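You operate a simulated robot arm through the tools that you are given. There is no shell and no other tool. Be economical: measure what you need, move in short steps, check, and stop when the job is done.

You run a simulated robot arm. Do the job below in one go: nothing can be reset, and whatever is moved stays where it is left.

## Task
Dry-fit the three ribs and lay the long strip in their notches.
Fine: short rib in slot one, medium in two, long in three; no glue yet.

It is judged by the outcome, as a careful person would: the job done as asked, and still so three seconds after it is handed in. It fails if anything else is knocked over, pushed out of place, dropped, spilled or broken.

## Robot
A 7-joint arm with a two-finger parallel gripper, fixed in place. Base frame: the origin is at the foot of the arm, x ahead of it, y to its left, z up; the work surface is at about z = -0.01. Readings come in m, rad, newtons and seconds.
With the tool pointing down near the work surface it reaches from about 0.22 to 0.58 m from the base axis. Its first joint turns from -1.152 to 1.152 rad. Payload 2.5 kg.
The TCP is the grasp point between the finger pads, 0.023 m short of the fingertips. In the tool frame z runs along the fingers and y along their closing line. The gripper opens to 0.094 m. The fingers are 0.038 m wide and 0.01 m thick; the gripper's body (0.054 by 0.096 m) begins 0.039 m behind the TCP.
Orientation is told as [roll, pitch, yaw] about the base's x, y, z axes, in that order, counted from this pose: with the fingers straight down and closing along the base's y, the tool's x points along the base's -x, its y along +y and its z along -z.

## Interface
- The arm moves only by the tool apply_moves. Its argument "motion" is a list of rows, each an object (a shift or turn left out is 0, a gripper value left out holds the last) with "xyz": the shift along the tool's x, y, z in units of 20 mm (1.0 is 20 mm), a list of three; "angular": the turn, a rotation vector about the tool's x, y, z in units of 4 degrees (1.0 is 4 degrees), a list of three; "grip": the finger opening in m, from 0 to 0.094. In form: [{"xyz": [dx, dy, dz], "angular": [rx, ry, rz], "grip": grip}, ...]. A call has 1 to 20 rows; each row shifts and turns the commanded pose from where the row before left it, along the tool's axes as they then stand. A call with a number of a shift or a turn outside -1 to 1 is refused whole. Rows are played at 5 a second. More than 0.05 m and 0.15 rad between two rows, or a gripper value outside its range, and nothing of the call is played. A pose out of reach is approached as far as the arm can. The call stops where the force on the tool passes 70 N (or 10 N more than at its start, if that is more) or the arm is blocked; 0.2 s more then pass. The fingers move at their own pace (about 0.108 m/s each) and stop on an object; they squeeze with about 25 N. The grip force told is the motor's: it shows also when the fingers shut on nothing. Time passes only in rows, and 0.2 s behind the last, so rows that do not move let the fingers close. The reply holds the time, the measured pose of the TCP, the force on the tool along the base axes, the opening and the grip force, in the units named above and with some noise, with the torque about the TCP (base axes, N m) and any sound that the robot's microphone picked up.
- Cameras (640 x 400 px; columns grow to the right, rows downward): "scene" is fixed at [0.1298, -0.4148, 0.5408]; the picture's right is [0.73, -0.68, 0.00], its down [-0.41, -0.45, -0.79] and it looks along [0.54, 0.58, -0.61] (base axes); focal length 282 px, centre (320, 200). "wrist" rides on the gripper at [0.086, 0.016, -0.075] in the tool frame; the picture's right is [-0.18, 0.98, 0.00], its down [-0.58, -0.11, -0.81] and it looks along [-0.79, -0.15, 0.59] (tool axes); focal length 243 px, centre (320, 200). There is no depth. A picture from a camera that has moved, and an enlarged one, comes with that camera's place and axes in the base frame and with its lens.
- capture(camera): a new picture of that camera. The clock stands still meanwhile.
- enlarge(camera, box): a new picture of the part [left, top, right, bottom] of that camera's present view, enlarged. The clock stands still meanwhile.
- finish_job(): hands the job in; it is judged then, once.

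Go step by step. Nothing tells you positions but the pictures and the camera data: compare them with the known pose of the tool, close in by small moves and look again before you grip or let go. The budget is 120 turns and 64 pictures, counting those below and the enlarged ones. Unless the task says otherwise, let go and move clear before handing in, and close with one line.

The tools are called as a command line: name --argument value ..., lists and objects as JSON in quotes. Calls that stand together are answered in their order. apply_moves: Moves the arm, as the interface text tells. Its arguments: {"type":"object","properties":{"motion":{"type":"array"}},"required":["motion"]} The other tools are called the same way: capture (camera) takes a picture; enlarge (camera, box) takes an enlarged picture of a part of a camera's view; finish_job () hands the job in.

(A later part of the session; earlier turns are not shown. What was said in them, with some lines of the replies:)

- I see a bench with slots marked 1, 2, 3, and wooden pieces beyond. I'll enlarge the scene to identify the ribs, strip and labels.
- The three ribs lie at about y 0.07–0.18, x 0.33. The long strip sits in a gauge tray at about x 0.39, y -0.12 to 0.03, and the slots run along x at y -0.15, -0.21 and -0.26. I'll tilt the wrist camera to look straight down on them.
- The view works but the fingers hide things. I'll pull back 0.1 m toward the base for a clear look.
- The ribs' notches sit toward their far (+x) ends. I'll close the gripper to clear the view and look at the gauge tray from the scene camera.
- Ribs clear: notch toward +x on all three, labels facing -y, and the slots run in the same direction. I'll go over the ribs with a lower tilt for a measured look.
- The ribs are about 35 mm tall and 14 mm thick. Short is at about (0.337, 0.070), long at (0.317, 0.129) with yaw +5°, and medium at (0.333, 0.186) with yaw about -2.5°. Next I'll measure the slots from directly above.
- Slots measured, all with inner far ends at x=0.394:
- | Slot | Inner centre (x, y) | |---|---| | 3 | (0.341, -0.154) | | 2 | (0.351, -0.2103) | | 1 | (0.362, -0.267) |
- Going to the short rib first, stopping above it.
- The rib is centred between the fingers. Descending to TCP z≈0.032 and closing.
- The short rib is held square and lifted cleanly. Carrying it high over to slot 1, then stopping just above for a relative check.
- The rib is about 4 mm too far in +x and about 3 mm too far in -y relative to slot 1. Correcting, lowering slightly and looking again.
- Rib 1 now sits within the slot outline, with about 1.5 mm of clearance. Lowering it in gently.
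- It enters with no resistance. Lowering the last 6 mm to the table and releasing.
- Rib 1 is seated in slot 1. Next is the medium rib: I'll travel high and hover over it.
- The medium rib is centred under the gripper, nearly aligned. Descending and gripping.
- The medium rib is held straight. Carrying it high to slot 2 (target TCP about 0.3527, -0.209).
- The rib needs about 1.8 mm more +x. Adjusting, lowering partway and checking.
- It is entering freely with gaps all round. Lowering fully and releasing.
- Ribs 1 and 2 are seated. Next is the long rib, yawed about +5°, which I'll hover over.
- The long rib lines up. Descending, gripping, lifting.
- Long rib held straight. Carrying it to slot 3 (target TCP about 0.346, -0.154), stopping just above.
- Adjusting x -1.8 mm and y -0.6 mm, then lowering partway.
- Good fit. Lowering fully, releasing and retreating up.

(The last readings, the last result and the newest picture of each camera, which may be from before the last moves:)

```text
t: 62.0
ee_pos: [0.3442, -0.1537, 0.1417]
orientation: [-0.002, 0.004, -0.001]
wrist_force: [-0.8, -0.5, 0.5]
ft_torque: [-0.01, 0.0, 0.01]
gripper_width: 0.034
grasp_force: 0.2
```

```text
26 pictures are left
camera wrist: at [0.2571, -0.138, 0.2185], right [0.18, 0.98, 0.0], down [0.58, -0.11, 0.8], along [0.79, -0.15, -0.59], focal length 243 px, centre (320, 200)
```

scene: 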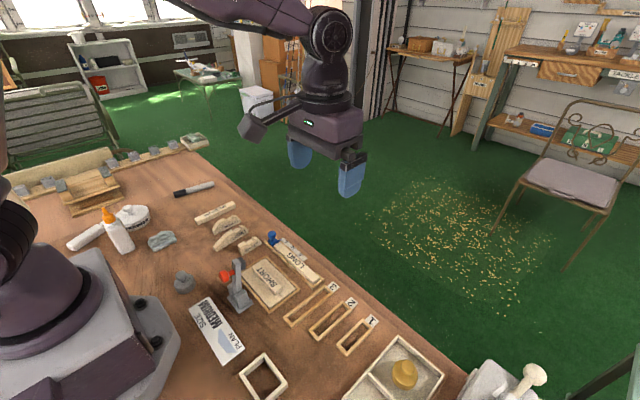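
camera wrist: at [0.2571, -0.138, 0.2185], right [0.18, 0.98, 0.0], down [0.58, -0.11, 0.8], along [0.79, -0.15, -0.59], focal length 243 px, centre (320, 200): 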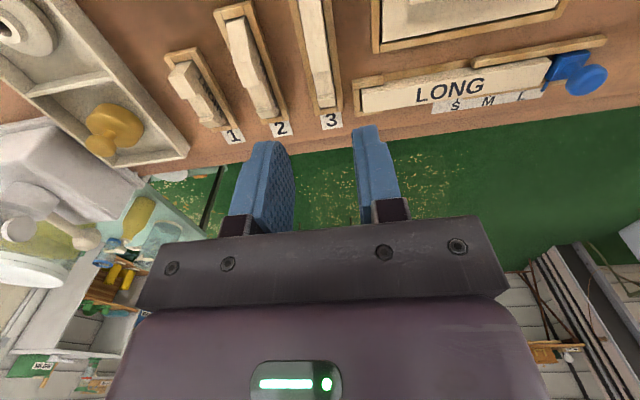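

All three ribs are seated. Next the strip: I'll yaw the gripper 90° so it closes along x and grip the strip in the tray-wall gap (y≈-0.073). That way the fingers will come down between ribs 1 and 2 when placing.

apply_moves --motion '[{"angular": [0, 0, -1], "grip": 0.05}, {"angular": [0, 0, -1]}, {"angular": [0, 0, -1]}, {"angular": [0, 0, -1]}, {"angular": [0, 0, -1]}, {"angular": [0, 0, -1]}, {"angular": [0, 0, -1]}, {"angular": [0, 0, -1]}, {"angular": [0, 0, -1]}, {"angular": [0, 0, -1]}, {"angular": [0, 0, -1]}, {"angular": [0, 0, -1]}, {"angular": [0, 0, -1]}, {"angular": [0, 0, -1]}, {"angular": [0, 0, -1]}, {"angular": [0, 0, -1]}, {"angular": [0, 0, -1]}, {"angular": [0, 0, -1]}, {"angular": [0, 0, -1]}, {"angular": [0, 0, -1]}]'

apply_moves --motion '[{"angular": [0, 0, -1]}, {"angular": [0, 0, -1]}, {"angular": [0, 0, -0.5]}, {}]'

```text
t: 66.2
ee_pos: [0.3435, -0.1548, 0.1426]
orientation: [0.004, -0.001, 1.397]
wrist_force: [0.1, 0.4, -0.3]
ft_torque: [0.0, -0.01, 0.02]
gripper_width: 0.0498
grasp_force: 0.1
```

```text
t: 67.2
ee_pos: [0.3433, -0.1548, 0.1422]
orientation: [0.006, -0.001, 1.573]
wrist_force: [0.2, -0.5, 0.4]
ft_torque: [-0.03, -0.01, -0.01]
gripper_width: 0.05
grasp_force: 0.0
```

apply_moves --motion '[{"xyz": [-0.82, -0.5, 0]}, {"xyz": [-0.82, -0.5, 0]}, {"xyz": [-0.82, -0.5, 0]}, {"xyz": [-0.82, -0.5, 0]}, {"xyz": [-0.81, -0.48, 0]}, {"xyz": [0, 0, 1]}, {"xyz": [0, 0, 1]}, {}]'

capture --camera "wrist"

enlarge --camera "wrist" --box '[230, 0, 410, 150]'

```text
t: 69.0
ee_pos: [0.3933, -0.0733, 0.1011]
orientation: [0.004, 0.001, 1.572]
wrist_force: [0.0, -0.2, 0.8]
ft_torque: [0.01, -0.01, 0.02]
gripper_width: 0.0499
grasp_force: 0.1
```

```text
25 pictures are left
camera wrist: at [0.3768, -0.1593, 0.1768], right [-0.98, 0.18, 0.0], down [0.11, 0.58, 0.81], along [0.15, 0.79, -0.59], focal length 243 px, centre (320, 200)
```

wrist: 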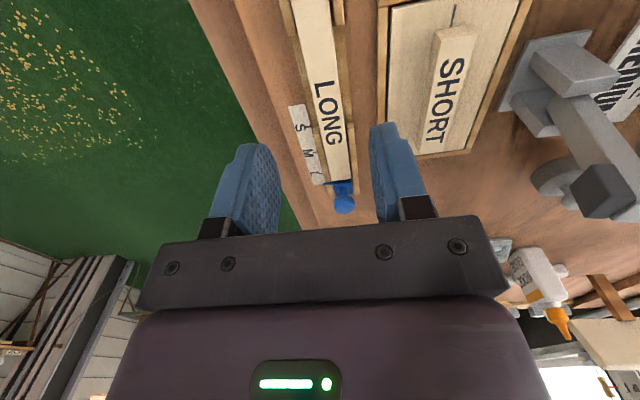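

```text
2.67 times, centred on (320, 75) of wrist
camera zoom: at [0.3768, -0.1593, 0.1768], right [-0.98, 0.18, 0.0], down [0.11, 0.58, 0.81], along [0.15, 0.79, -0.59], focal length 647 px, centre (320, 533)
```

zoom: 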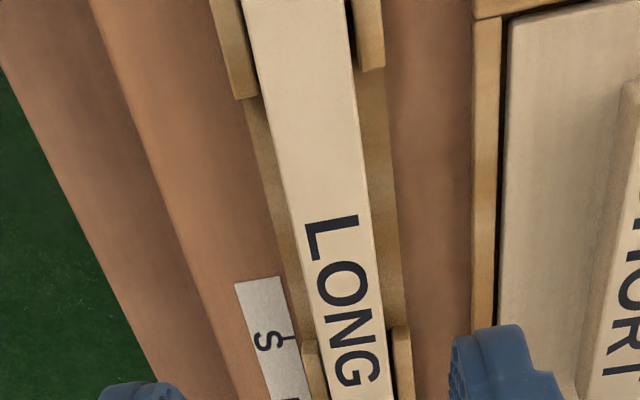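

The strip is about 4 mm to the -x side of my axis and roughly 20 mm wide. The wall gap spans y -0.101 to -0.029, so the fingers at y=-0.073 fit. Shifting and descending partway with a narrower opening to verify.

apply_moves --motion '[{"xyz": [0, 0.18, 0], "grip": 0.038}, {"xyz": [0, 0, 1]}, {"xyz": [0, 0, 1]}, {"xyz": [0, 0, 0.7]}, {}]'

enlarge --camera "wrist" --box '[220, 40, 420, 200]'

enlarge --camera "scene" --box '[240, 210, 360, 310]'

```text
t: 70.2
ee_pos: [0.3908, -0.0744, 0.0474]
orientation: [0.001, 0.002, 1.571]
wrist_force: [-0.1, -1.1, 0.0]
ft_torque: [0.0, -0.01, 0.02]
gripper_width: 0.0378
grasp_force: 0.0
```

```text
2.50 times, centred on (320, 120) of wrist
camera zoom: at [0.3735, -0.1595, 0.1234], right [-0.98, 0.18, 0.0], down [0.11, 0.58, 0.81], along [0.15, 0.79, -0.59], focal length 606 px, centre (320, 400)
```

zoom: 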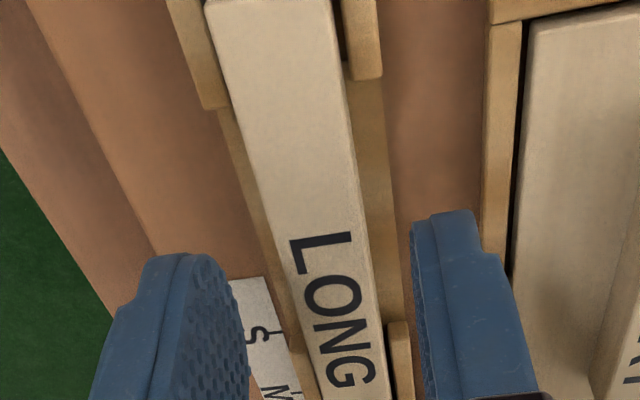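

```text
4.00 times, centred on (300, 260) of scene
camera zoom: at [0.1298, -0.4148, 0.5408], right [0.73, -0.68, 0.0], down [-0.41, -0.45, -0.79], along [0.54, 0.58, -0.61], focal length 1129 px, centre (400, -40)
```

zoom: 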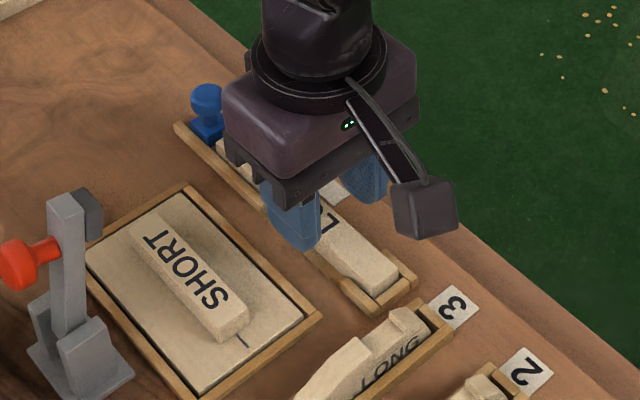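

Aligned within about 1 mm. Nudging, descending to z≈0.022 and closing.

apply_moves --motion '[{"xyz": [0, 0.05, 0.5]}, {"xyz": [0, 0, 0.4]}, {"xyz": [0, 0, 0.35]}, {}, {"grip": 0.01}, {}, {}]'

enlarge --camera "wrist" --box '[220, 40, 420, 200]'

```text
t: 71.8
ee_pos: [0.3893, -0.0731, 0.0239]
orientation: [0.004, 0.002, 1.57]
wrist_force: [0.6, -0.6, -0.3]
ft_torque: [-0.03, -0.01, 0.01]
gripper_width: 0.0186
grasp_force: 16.1
```

```text
2.50 times, centred on (320, 120) of wrist
camera zoom: at [0.3724, -0.1595, 0.0986], right [-0.98, 0.18, 0.0], down [0.11, 0.58, 0.81], along [0.15, 0.79, -0.59], focal length 606 px, centre (320, 400)
```

zoom: 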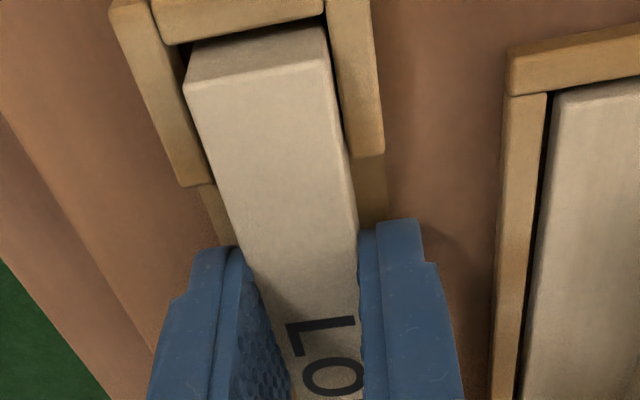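

The strip is 18.6 mm wide and gripped, but only shallowly. I'll reopen, go 4 mm deeper, regrip and lift.

apply_moves --motion '[{"grip": 0.03}, {}, {"xyz": [0, 0, 0.22]}, {}, {"grip": 0.01}, {}, {}, {"xyz": [0, 0, -0.2]}, {"xyz": [0, 0, -0.8]}, {"xyz": [0, 0, -1]}, {"xyz": [0, 0, -1]}, {"xyz": [0, 0, -1]}, {}]'

capture --camera "wrist"

enlarge --camera "wrist" --box '[220, 40, 420, 200]'

```text
t: 72.6
ee_pos: [0.3881, -0.072, 0.0236]
orientation: [0.009, 0.004, 1.573]
wrist_force: [-14.2, 0.6, 21.2]
ft_torque: [0.38, 0.01, 0.3]
gripper_width: 0.0235
grasp_force: 0.1
stopped in row 4: the force on the tool passed its limit at 86 N (the readings are from after the stop); the commanded pose is now the measured one
```

```text
20 pictures are left
camera wrist: at [0.3718, -0.1593, 0.099], right [-0.98, 0.18, 0.01], down [0.11, 0.58, 0.8], along [0.14, 0.79, -0.6], focal length 243 px, centre (320, 200)
```

wrist: 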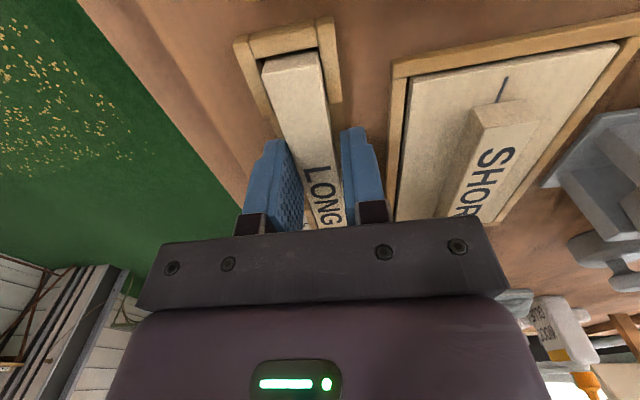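

```text
2.50 times, centred on (320, 120) of wrist
camera zoom: at [0.3718, -0.1593, 0.099], right [-0.98, 0.18, 0.01], down [0.11, 0.58, 0.8], along [0.14, 0.79, -0.6], focal length 606 px, centre (320, 400)
```

zoom: 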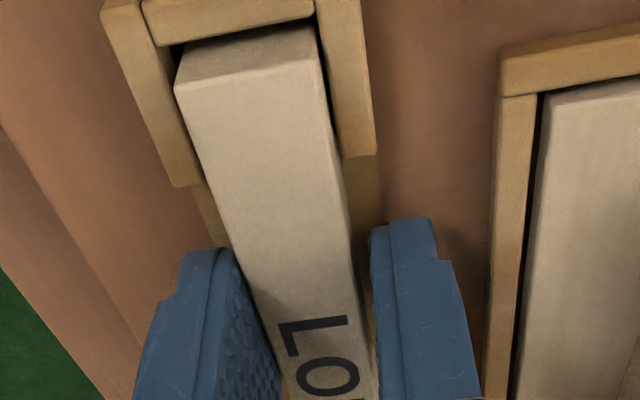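

The fingertips hit the tray floor, so the first grip was already deep enough. Backing off 1.5 mm, regripping and lifting.

apply_moves --motion '[{"xyz": [0, 0, -0.1], "grip": 0.03}, {"xyz": [0, -0.05, 0]}, {}, {"grip": 0.01}, {}, {}]'

```text
t: 74.0
ee_pos: [0.3903, -0.0733, 0.0252]
orientation: [0.004, 0.002, 1.569]
wrist_force: [-0.2, -0.4, -0.6]
ft_torque: [0.02, 0.03, 0.0]
gripper_width: 0.0185
grasp_force: 15.7
```

apply_moves --motion '[{"xyz": [0, 0, -0.2]}, {"xyz": [0, 0, -0.8]}, {"xyz": [0, 0, -1]}, {"xyz": [0, 0, -1]}, {"xyz": [0, 0, -1]}, {}]'

enlarge --camera "wrist" --box '[220, 40, 420, 200]'

capture --camera "scene"

```text
t: 75.4
ee_pos: [0.3907, -0.0746, 0.1046]
orientation: [0.003, 0.002, 1.57]
wrist_force: [-0.7, 0.0, 0.1]
ft_torque: [-0.01, 0.0, -0.01]
gripper_width: 0.0185
grasp_force: 15.9
```

```text
2.50 times, centred on (320, 120) of wrist
camera zoom: at [0.3746, -0.1596, 0.1805], right [-0.98, 0.18, 0.0], down [0.11, 0.58, 0.8], along [0.15, 0.79, -0.59], focal length 606 px, centre (320, 400)
```

zoom: 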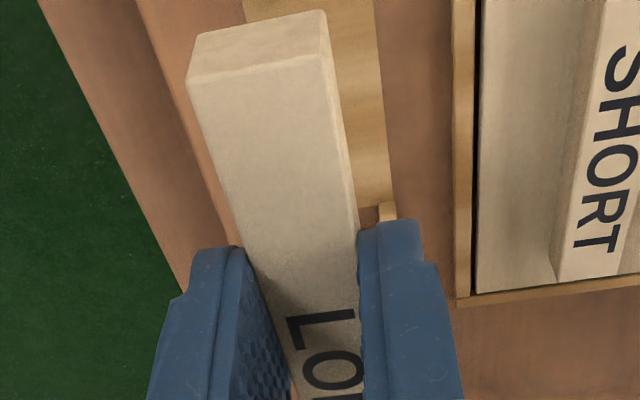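

```text
17 pictures are left
```

scene: 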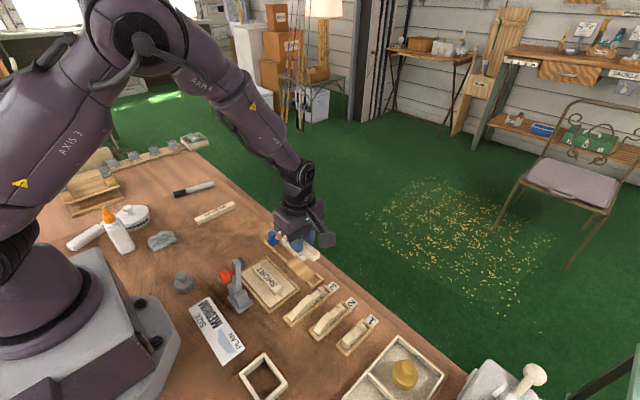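

The strip is lifted level. Carrying it over to hover with the fingers between ribs 1 and 2 (TCP about 0.3615, -0.2387).

apply_moves --motion '[{"xyz": [0.9, 0, 0]}, {"xyz": [0.9, 0, 0]}, {"xyz": [0.9, 0.3, 0]}, {"xyz": [0.9, 0.3, 0]}, {"xyz": [0.9, 0.3, 0]}, {"xyz": [0.9, 0.3, 0]}, {"xyz": [0.9, 0.25, 0]}, {"xyz": [0.9, 0, 0]}, {"xyz": [1.0, 0, 0]}, {}, {"xyz": [0, 0, 1]}, {"xyz": [0, 0, 1]}, {}]'

capture --camera "wrist"

enlarge --camera "wrist" --box '[220, 20, 420, 180]'

```text
t: 78.2
ee_pos: [0.362, -0.2373, 0.0656]
orientation: [0.005, 0.001, 1.573]
wrist_force: [0.3, 0.3, -1.1]
ft_torque: [0.0, 0.01, 0.02]
gripper_width: 0.0185
grasp_force: 15.9
```

```text
16 pictures are left
camera wrist: at [0.3452, -0.3229, 0.1405], right [-0.98, 0.18, 0.0], down [0.11, 0.58, 0.8], along [0.15, 0.79, -0.59], focal length 243 px, centre (320, 200)
```

wrist: 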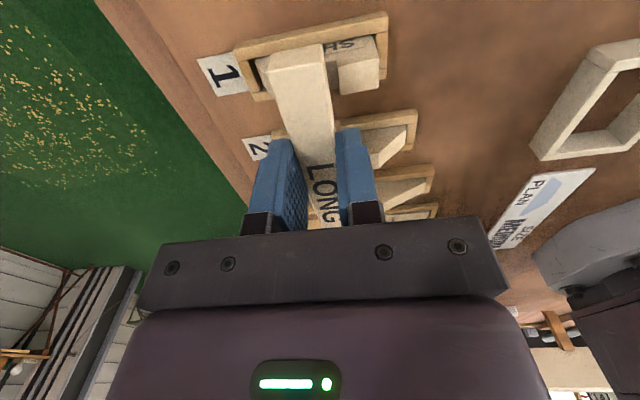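

```text
2.50 times, centred on (320, 100) of wrist
camera zoom: at [0.3452, -0.3229, 0.1405], right [-0.98, 0.18, 0.0], down [0.11, 0.58, 0.8], along [0.15, 0.79, -0.59], focal length 606 px, centre (320, 450)
```

zoom: 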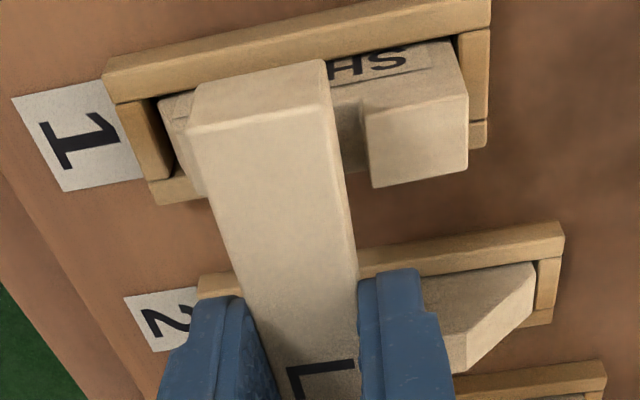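

The strip is roughly 2.5 mm too far +x relative to rib 1's notch. Shifting, and lowering to just above the rib tops for a close look.

apply_moves --motion '[{"xyz": [0.05, 0.12, 0]}, {"xyz": [0, 0, 0.5]}, {"xyz": [0, 0, 0.4]}, {}]'

enlarge --camera "wrist" --box '[230, 0, 430, 160]'

enlarge --camera "scene" --box '[275, 265, 395, 365]'

```text
t: 79.2
ee_pos: [0.3597, -0.2397, 0.0483]
orientation: [0.001, 0.005, 1.57]
wrist_force: [-2.9, 0.9, 11.5]
ft_torque: [0.06, 0.09, 0.0]
gripper_width: 0.0188
grasp_force: 15.6
```

```text
2.50 times, centred on (330, 80) of wrist
camera zoom: at [0.343, -0.3249, 0.1232], right [-0.98, 0.18, 0.0], down [0.11, 0.58, 0.8], along [0.15, 0.79, -0.59], focal length 606 px, centre (295, 500)
```

zoom: 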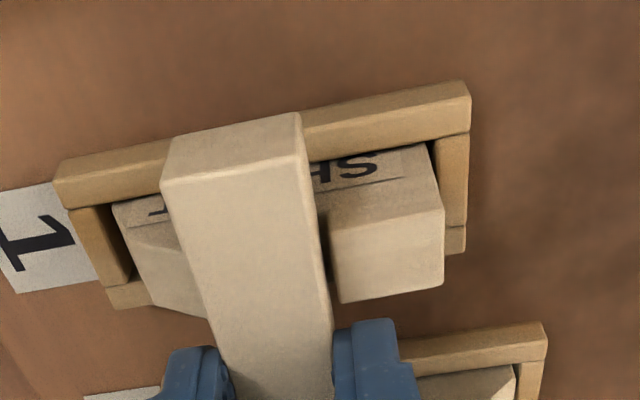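

```text
4.00 times, centred on (335, 315) of scene
camera zoom: at [0.1297, -0.4148, 0.5408], right [0.73, -0.68, 0.0], down [-0.41, -0.45, -0.79], along [0.54, 0.58, -0.61], focal length 1129 px, centre (260, -260)
```

zoom: 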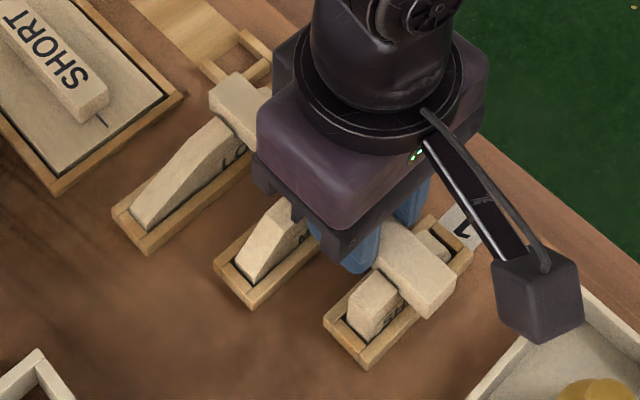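

There's light contact (about 11 N), so I'll raise a few mm to relieve it and inspect each notch from the scene camera.

apply_moves --motion '[{"xyz": [0, 0, -0.2]}, {}]'

enlarge --camera "scene" --box '[335, 315, 399, 360]'

enlarge --camera "scene" --box '[300, 275, 364, 320]'

```text
t: 79.8
ee_pos: [0.3588, -0.2375, 0.0516]
orientation: [0.005, 0.002, 1.573]
wrist_force: [-0.7, -0.1, 0.2]
ft_torque: [-0.02, -0.04, 0.01]
gripper_width: 0.0182
grasp_force: 16.3
```

```text
8.89 times, centred on (367, 338) of scene
camera zoom: at [0.1298, -0.4148, 0.5408], right [0.73, -0.68, 0.0], down [-0.41, -0.45, -0.79], along [0.54, 0.58, -0.61], focal length 2508 px, centre (-98, -1022)
```

zoom: 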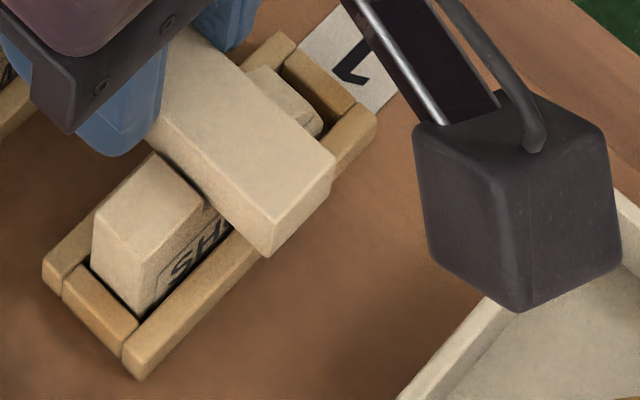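

```text
8.89 times, centred on (332, 298) of scene
camera zoom: at [0.1298, -0.4148, 0.5408], right [0.73, -0.68, 0.0], down [-0.41, -0.45, -0.79], along [0.54, 0.58, -0.61], focal length 2508 px, centre (213, -667)
```

zoom: 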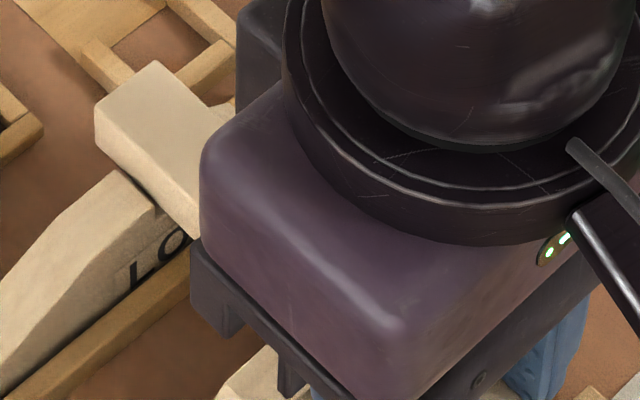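

The wrist view says about 1 mm clearance on rib 1's -x side. Before going in I'll check that the three notches are collinear, by lifting and shifting sideways so the strip doesn't hide them.

apply_moves --motion '[{"xyz": [0, 0, -1]}, {"xyz": [0, 0, -1]}, {"xyz": [0, 0, -1]}, {"xyz": [0, -1, 0]}, {"xyz": [0, -1, 0]}, {"xyz": [0, -1, 0]}, {}]'

enlarge --camera "wrist" --box '[310, 20, 510, 180]'

```text
t: 81.4
ee_pos: [0.4193, -0.2376, 0.1112]
orientation: [0.004, 0.001, 1.571]
wrist_force: [0.7, -0.4, 0.7]
ft_torque: [0.01, 0.02, -0.03]
gripper_width: 0.0188
grasp_force: 15.8
```

```text
2.50 times, centred on (410, 100) of wrist
camera zoom: at [0.4036, -0.3242, 0.1868], right [-0.98, 0.18, 0.0], down [0.11, 0.58, 0.8], along [0.15, 0.79, -0.59], focal length 606 px, centre (95, 450)
```

zoom: 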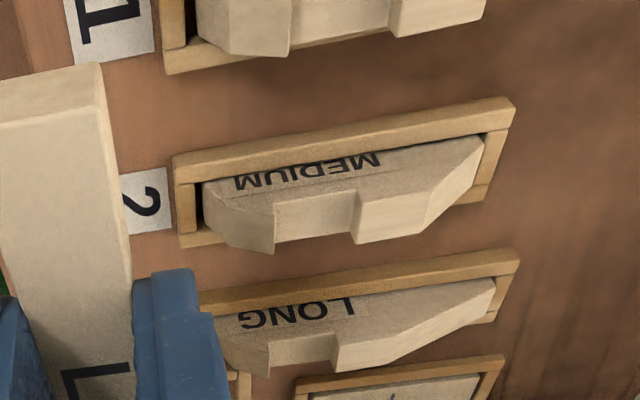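

All three notches line up within about 1–2 mm. The contact torque suggests the strip was catching the -x shoulders of ribs 1 and 2, so I'll come back about 2 mm further +x and lower in small steps.

apply_moves --motion '[{"xyz": [0, 1, 0]}, {"xyz": [0, 1, 0]}, {"xyz": [0, 0.9, 0]}, {}, {"xyz": [0, 0, 1]}, {"xyz": [0, 0, 1]}, {"xyz": [0, 0, 1]}, {}]'

apply_moves --motion '[{"xyz": [0, 0, 0.1]}, {"xyz": [0, 0, 0.1]}, {}]'

```text
t: 83.2
ee_pos: [0.3608, -0.2387, 0.0508]
orientation: [0.004, 0.003, 1.572]
wrist_force: [-1.5, 0.9, 6.1]
ft_torque: [0.45, -0.01, 0.03]
gripper_width: 0.0187
grasp_force: 16.0
```

```text
t: 84.0
ee_pos: [0.3624, -0.2386, 0.0485]
orientation: [0.004, 0.003, 1.57]
wrist_force: [-0.2, -0.9, 9.9]
ft_torque: [0.3, -0.03, 0.01]
gripper_width: 0.0188
grasp_force: 15.9
```

There's contact first near rib 3, then nearer the centre, which may already be the notch floors. Looking closely from the scene camera.

enlarge --camera "scene" --box '[300, 270, 340, 298]'

enlarge --camera "scene" --box '[340, 312, 388, 346]'

enlarge --camera "wrist" --box '[260, 0, 400, 112]'

```text
14.29 times, centred on (320, 284) of scene
camera zoom: at [0.1297, -0.4148, 0.5408], right [0.73, -0.68, 0.0], down [-0.41, -0.45, -0.79], along [0.54, 0.58, -0.61], focal length 4031 px, centre (320, -1000)
```

zoom: 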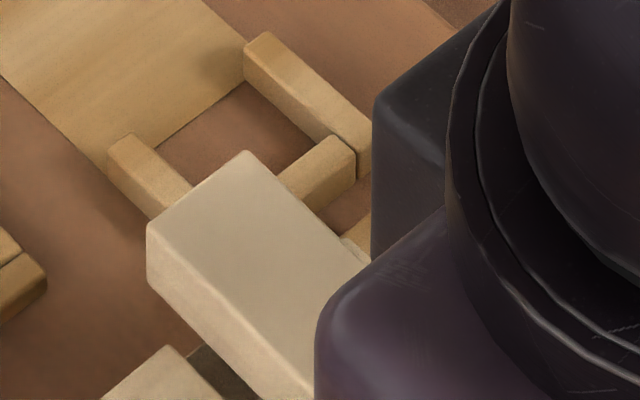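

```text
11.76 times, centred on (364, 329) of scene
camera zoom: at [0.1297, -0.4148, 0.5408], right [0.73, -0.68, 0.0], down [-0.41, -0.45, -0.79], along [0.54, 0.58, -0.61], focal length 3320 px, centre (-198, -1318)
```

zoom: 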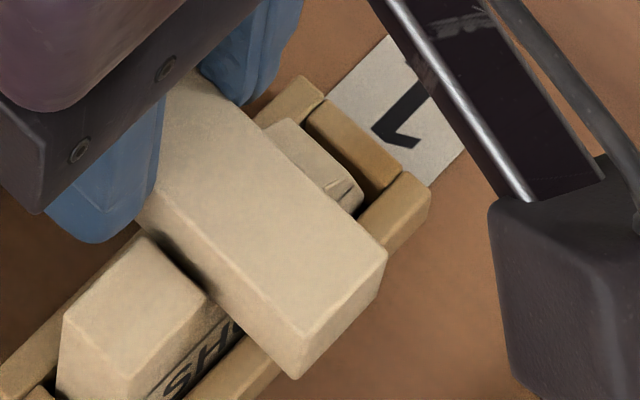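

```text
3.57 times, centred on (330, 56) of wrist
camera zoom: at [0.3446, -0.3246, 0.1236], right [-0.98, 0.18, 0.0], down [0.11, 0.58, 0.8], along [0.15, 0.79, -0.59], focal length 866 px, centre (284, 714)
```

zoom: 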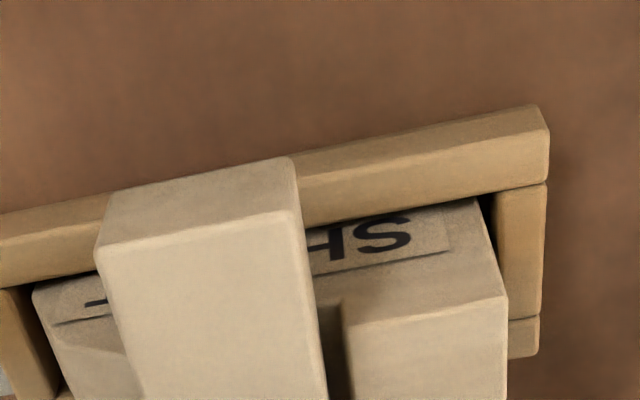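

Rib 1 looks seated in its notch with about 3–4 mm gap on the -x side, so rib 3's +x tooth may be catching. I'll lift slightly, shift 1.2 mm toward -x and lower again while reading force.

apply_moves --motion '[{"xyz": [0, 0, -0.5]}, {"xyz": [0, 0.06, 0]}, {"xyz": [0, 0, 0.35]}, {}]'

apply_moves --motion '[{"xyz": [0, 0, 0.08]}, {}]'

apply_moves --motion '[{"xyz": [0, 0, 0.07]}, {}]'

```text
t: 85.0
ee_pos: [0.3588, -0.2373, 0.0498]
orientation: [0.004, 0.002, 1.573]
wrist_force: [-0.6, 0.8, -0.2]
ft_torque: [-0.02, -0.01, -0.01]
gripper_width: 0.0184
grasp_force: 15.7
```

```text
t: 85.6
ee_pos: [0.3605, -0.2372, 0.0486]
orientation: [0.004, 0.001, 1.57]
wrist_force: [-0.5, -0.2, 0.0]
ft_torque: [0.06, 0.01, 0.0]
gripper_width: 0.0184
grasp_force: 16.7
```

```text
t: 86.2
ee_pos: [0.3601, -0.2377, 0.0478]
orientation: [0.003, 0.005, 1.57]
wrist_force: [-0.5, -0.2, 4.5]
ft_torque: [-0.18, 0.03, -0.03]
gripper_width: 0.0186
grasp_force: 16.1
```

Contact now comes only at z≈0.048, lightly. One check view of the whole strip before releasing.

enlarge --camera "scene" --box '[295, 270, 391, 345]'

```text
5.33 times, centred on (343, 308) of scene
camera zoom: at [0.1297, -0.4148, 0.5408], right [0.73, -0.68, 0.0], down [-0.41, -0.45, -0.79], along [0.54, 0.58, -0.61], focal length 1505 px, centre (197, -373)
```

zoom: 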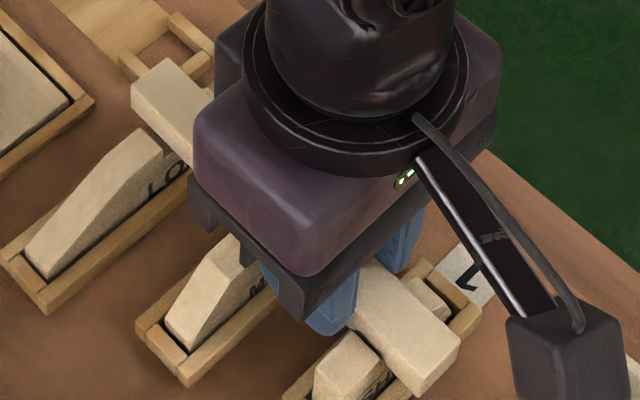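

The strip looks seated in all the notches. Releasing gently and rising.

apply_moves --motion '[{"grip": 0.022}, {"grip": 0.03}, {"grip": 0.034}, {}, {"xyz": [0, 0, -0.3]}, {"xyz": [0, 0, -0.6]}, {"xyz": [0, 0, -1]}, {"xyz": [0, 0, -1]}, {"xyz": [0, 0, -1]}, {"xyz": [0, 0, -1]}, {}]'

enlarge --camera "wrist" --box '[230, 0, 430, 150]'

```text
t: 88.6
ee_pos: [0.3607, -0.2372, 0.1449]
orientation: [0.006, 0.001, 1.572]
wrist_force: [0.7, 0.1, -1.0]
ft_torque: [-0.03, 0.01, 0.01]
gripper_width: 0.0337
grasp_force: 0.0
```

```text
2.67 times, centred on (330, 75) of wrist
camera zoom: at [0.3441, -0.3241, 0.2205], right [-0.98, 0.18, 0.0], down [0.11, 0.58, 0.8], along [0.15, 0.79, -0.59], focal length 647 px, centre (293, 533)
```

zoom: 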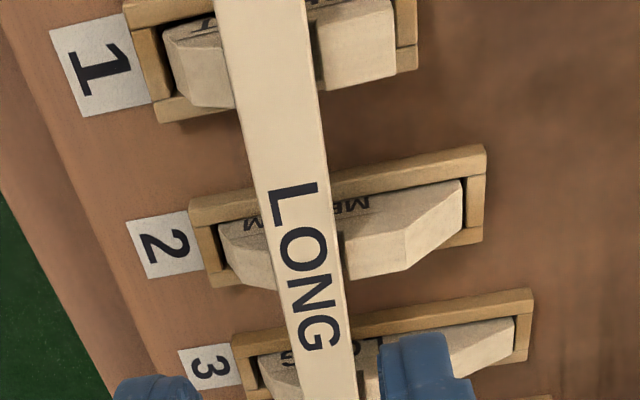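

Released; now moving the arm well clear to inspect seating from the scene camera.

apply_moves --motion '[{"xyz": [0, 0, -1]}, {"xyz": [0, 0, -1]}, {"xyz": [-1, 0, 0]}, {"xyz": [-1, 0, 0]}, {"xyz": [-1, 0, 0]}, {"xyz": [-1, 0, 0]}, {"xyz": [-1, 0, 0]}, {"xyz": [-1, 0, 0]}, {"xyz": [-1, 0, 0]}, {"xyz": [-1, 0, 0]}, {"xyz": [-1, 0, 0]}, {"xyz": [-1, 0, 0]}, {"xyz": [-1, 0, 0]}, {"xyz": [-1, 0, 0]}, {}]'

enlarge --camera "scene" --box '[280, 265, 400, 360]'

```text
t: 91.8
ee_pos: [0.3603, 0.003, 0.1852]
orientation: [0.002, 0.001, 1.572]
wrist_force: [-0.3, 0.4, 0.0]
ft_torque: [-0.03, 0.02, -0.01]
gripper_width: 0.0338
grasp_force: 0.1
```

```text
4.21 times, centred on (340, 312) of scene
camera zoom: at [0.1298, -0.4148, 0.5408], right [0.73, -0.68, 0.0], down [-0.41, -0.45, -0.79], along [0.54, 0.58, -0.61], focal length 1188 px, centre (236, -274)
```

zoom: 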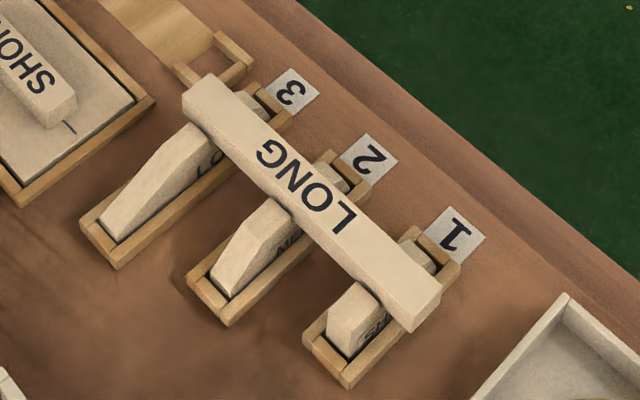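

enlarge --camera "scene" --box '[352, 318, 392, 350]'

enlarge --camera "scene" --box '[308, 278, 372, 322]'

```text
12.50 times, centred on (372, 334) of scene
camera zoom: at [0.1298, -0.4148, 0.5408], right [0.73, -0.68, 0.0], down [-0.41, -0.45, -0.79], along [0.54, 0.58, -0.61], focal length 3528 px, centre (-330, -1475)
```

zoom: 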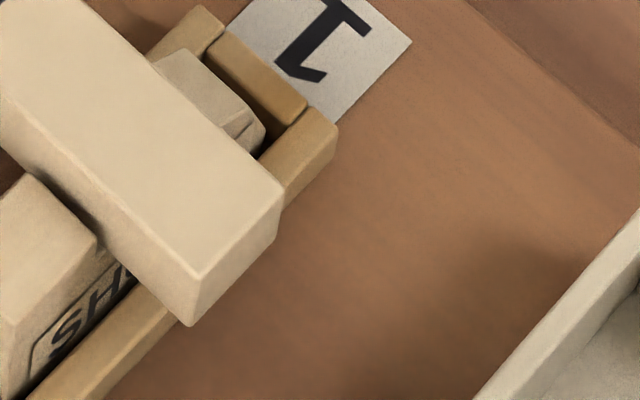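

```text
9.09 times, centred on (340, 300) of scene
camera zoom: at [0.1298, -0.4148, 0.5408], right [0.73, -0.68, 0.0], down [-0.41, -0.45, -0.79], along [0.54, 0.58, -0.61], focal length 2565 px, centre (138, -709)
```

zoom: 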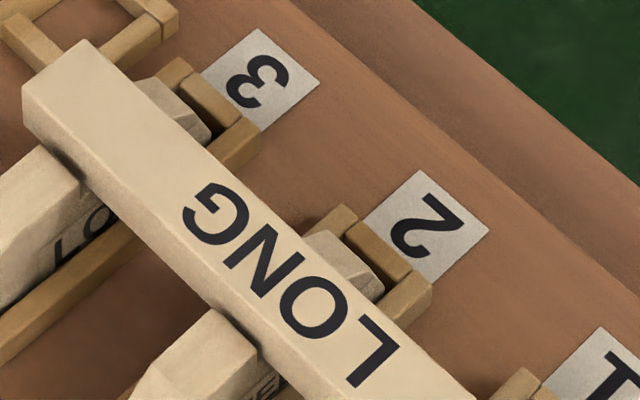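

The strip is level and seated in the notches of all three ribs: its underside is below the rib shoulders, and short, medium and long are in slots 1, 2 and 3. The tray and the other parts are undisturbed and the arm is clear, so I'm handing in.

finish_job

```text
The job is handed in.
```

The short, medium and long ribs are dry-fitted in slots 1, 2 and 3, and the LONG strip lies in all three notches, with no glue used.
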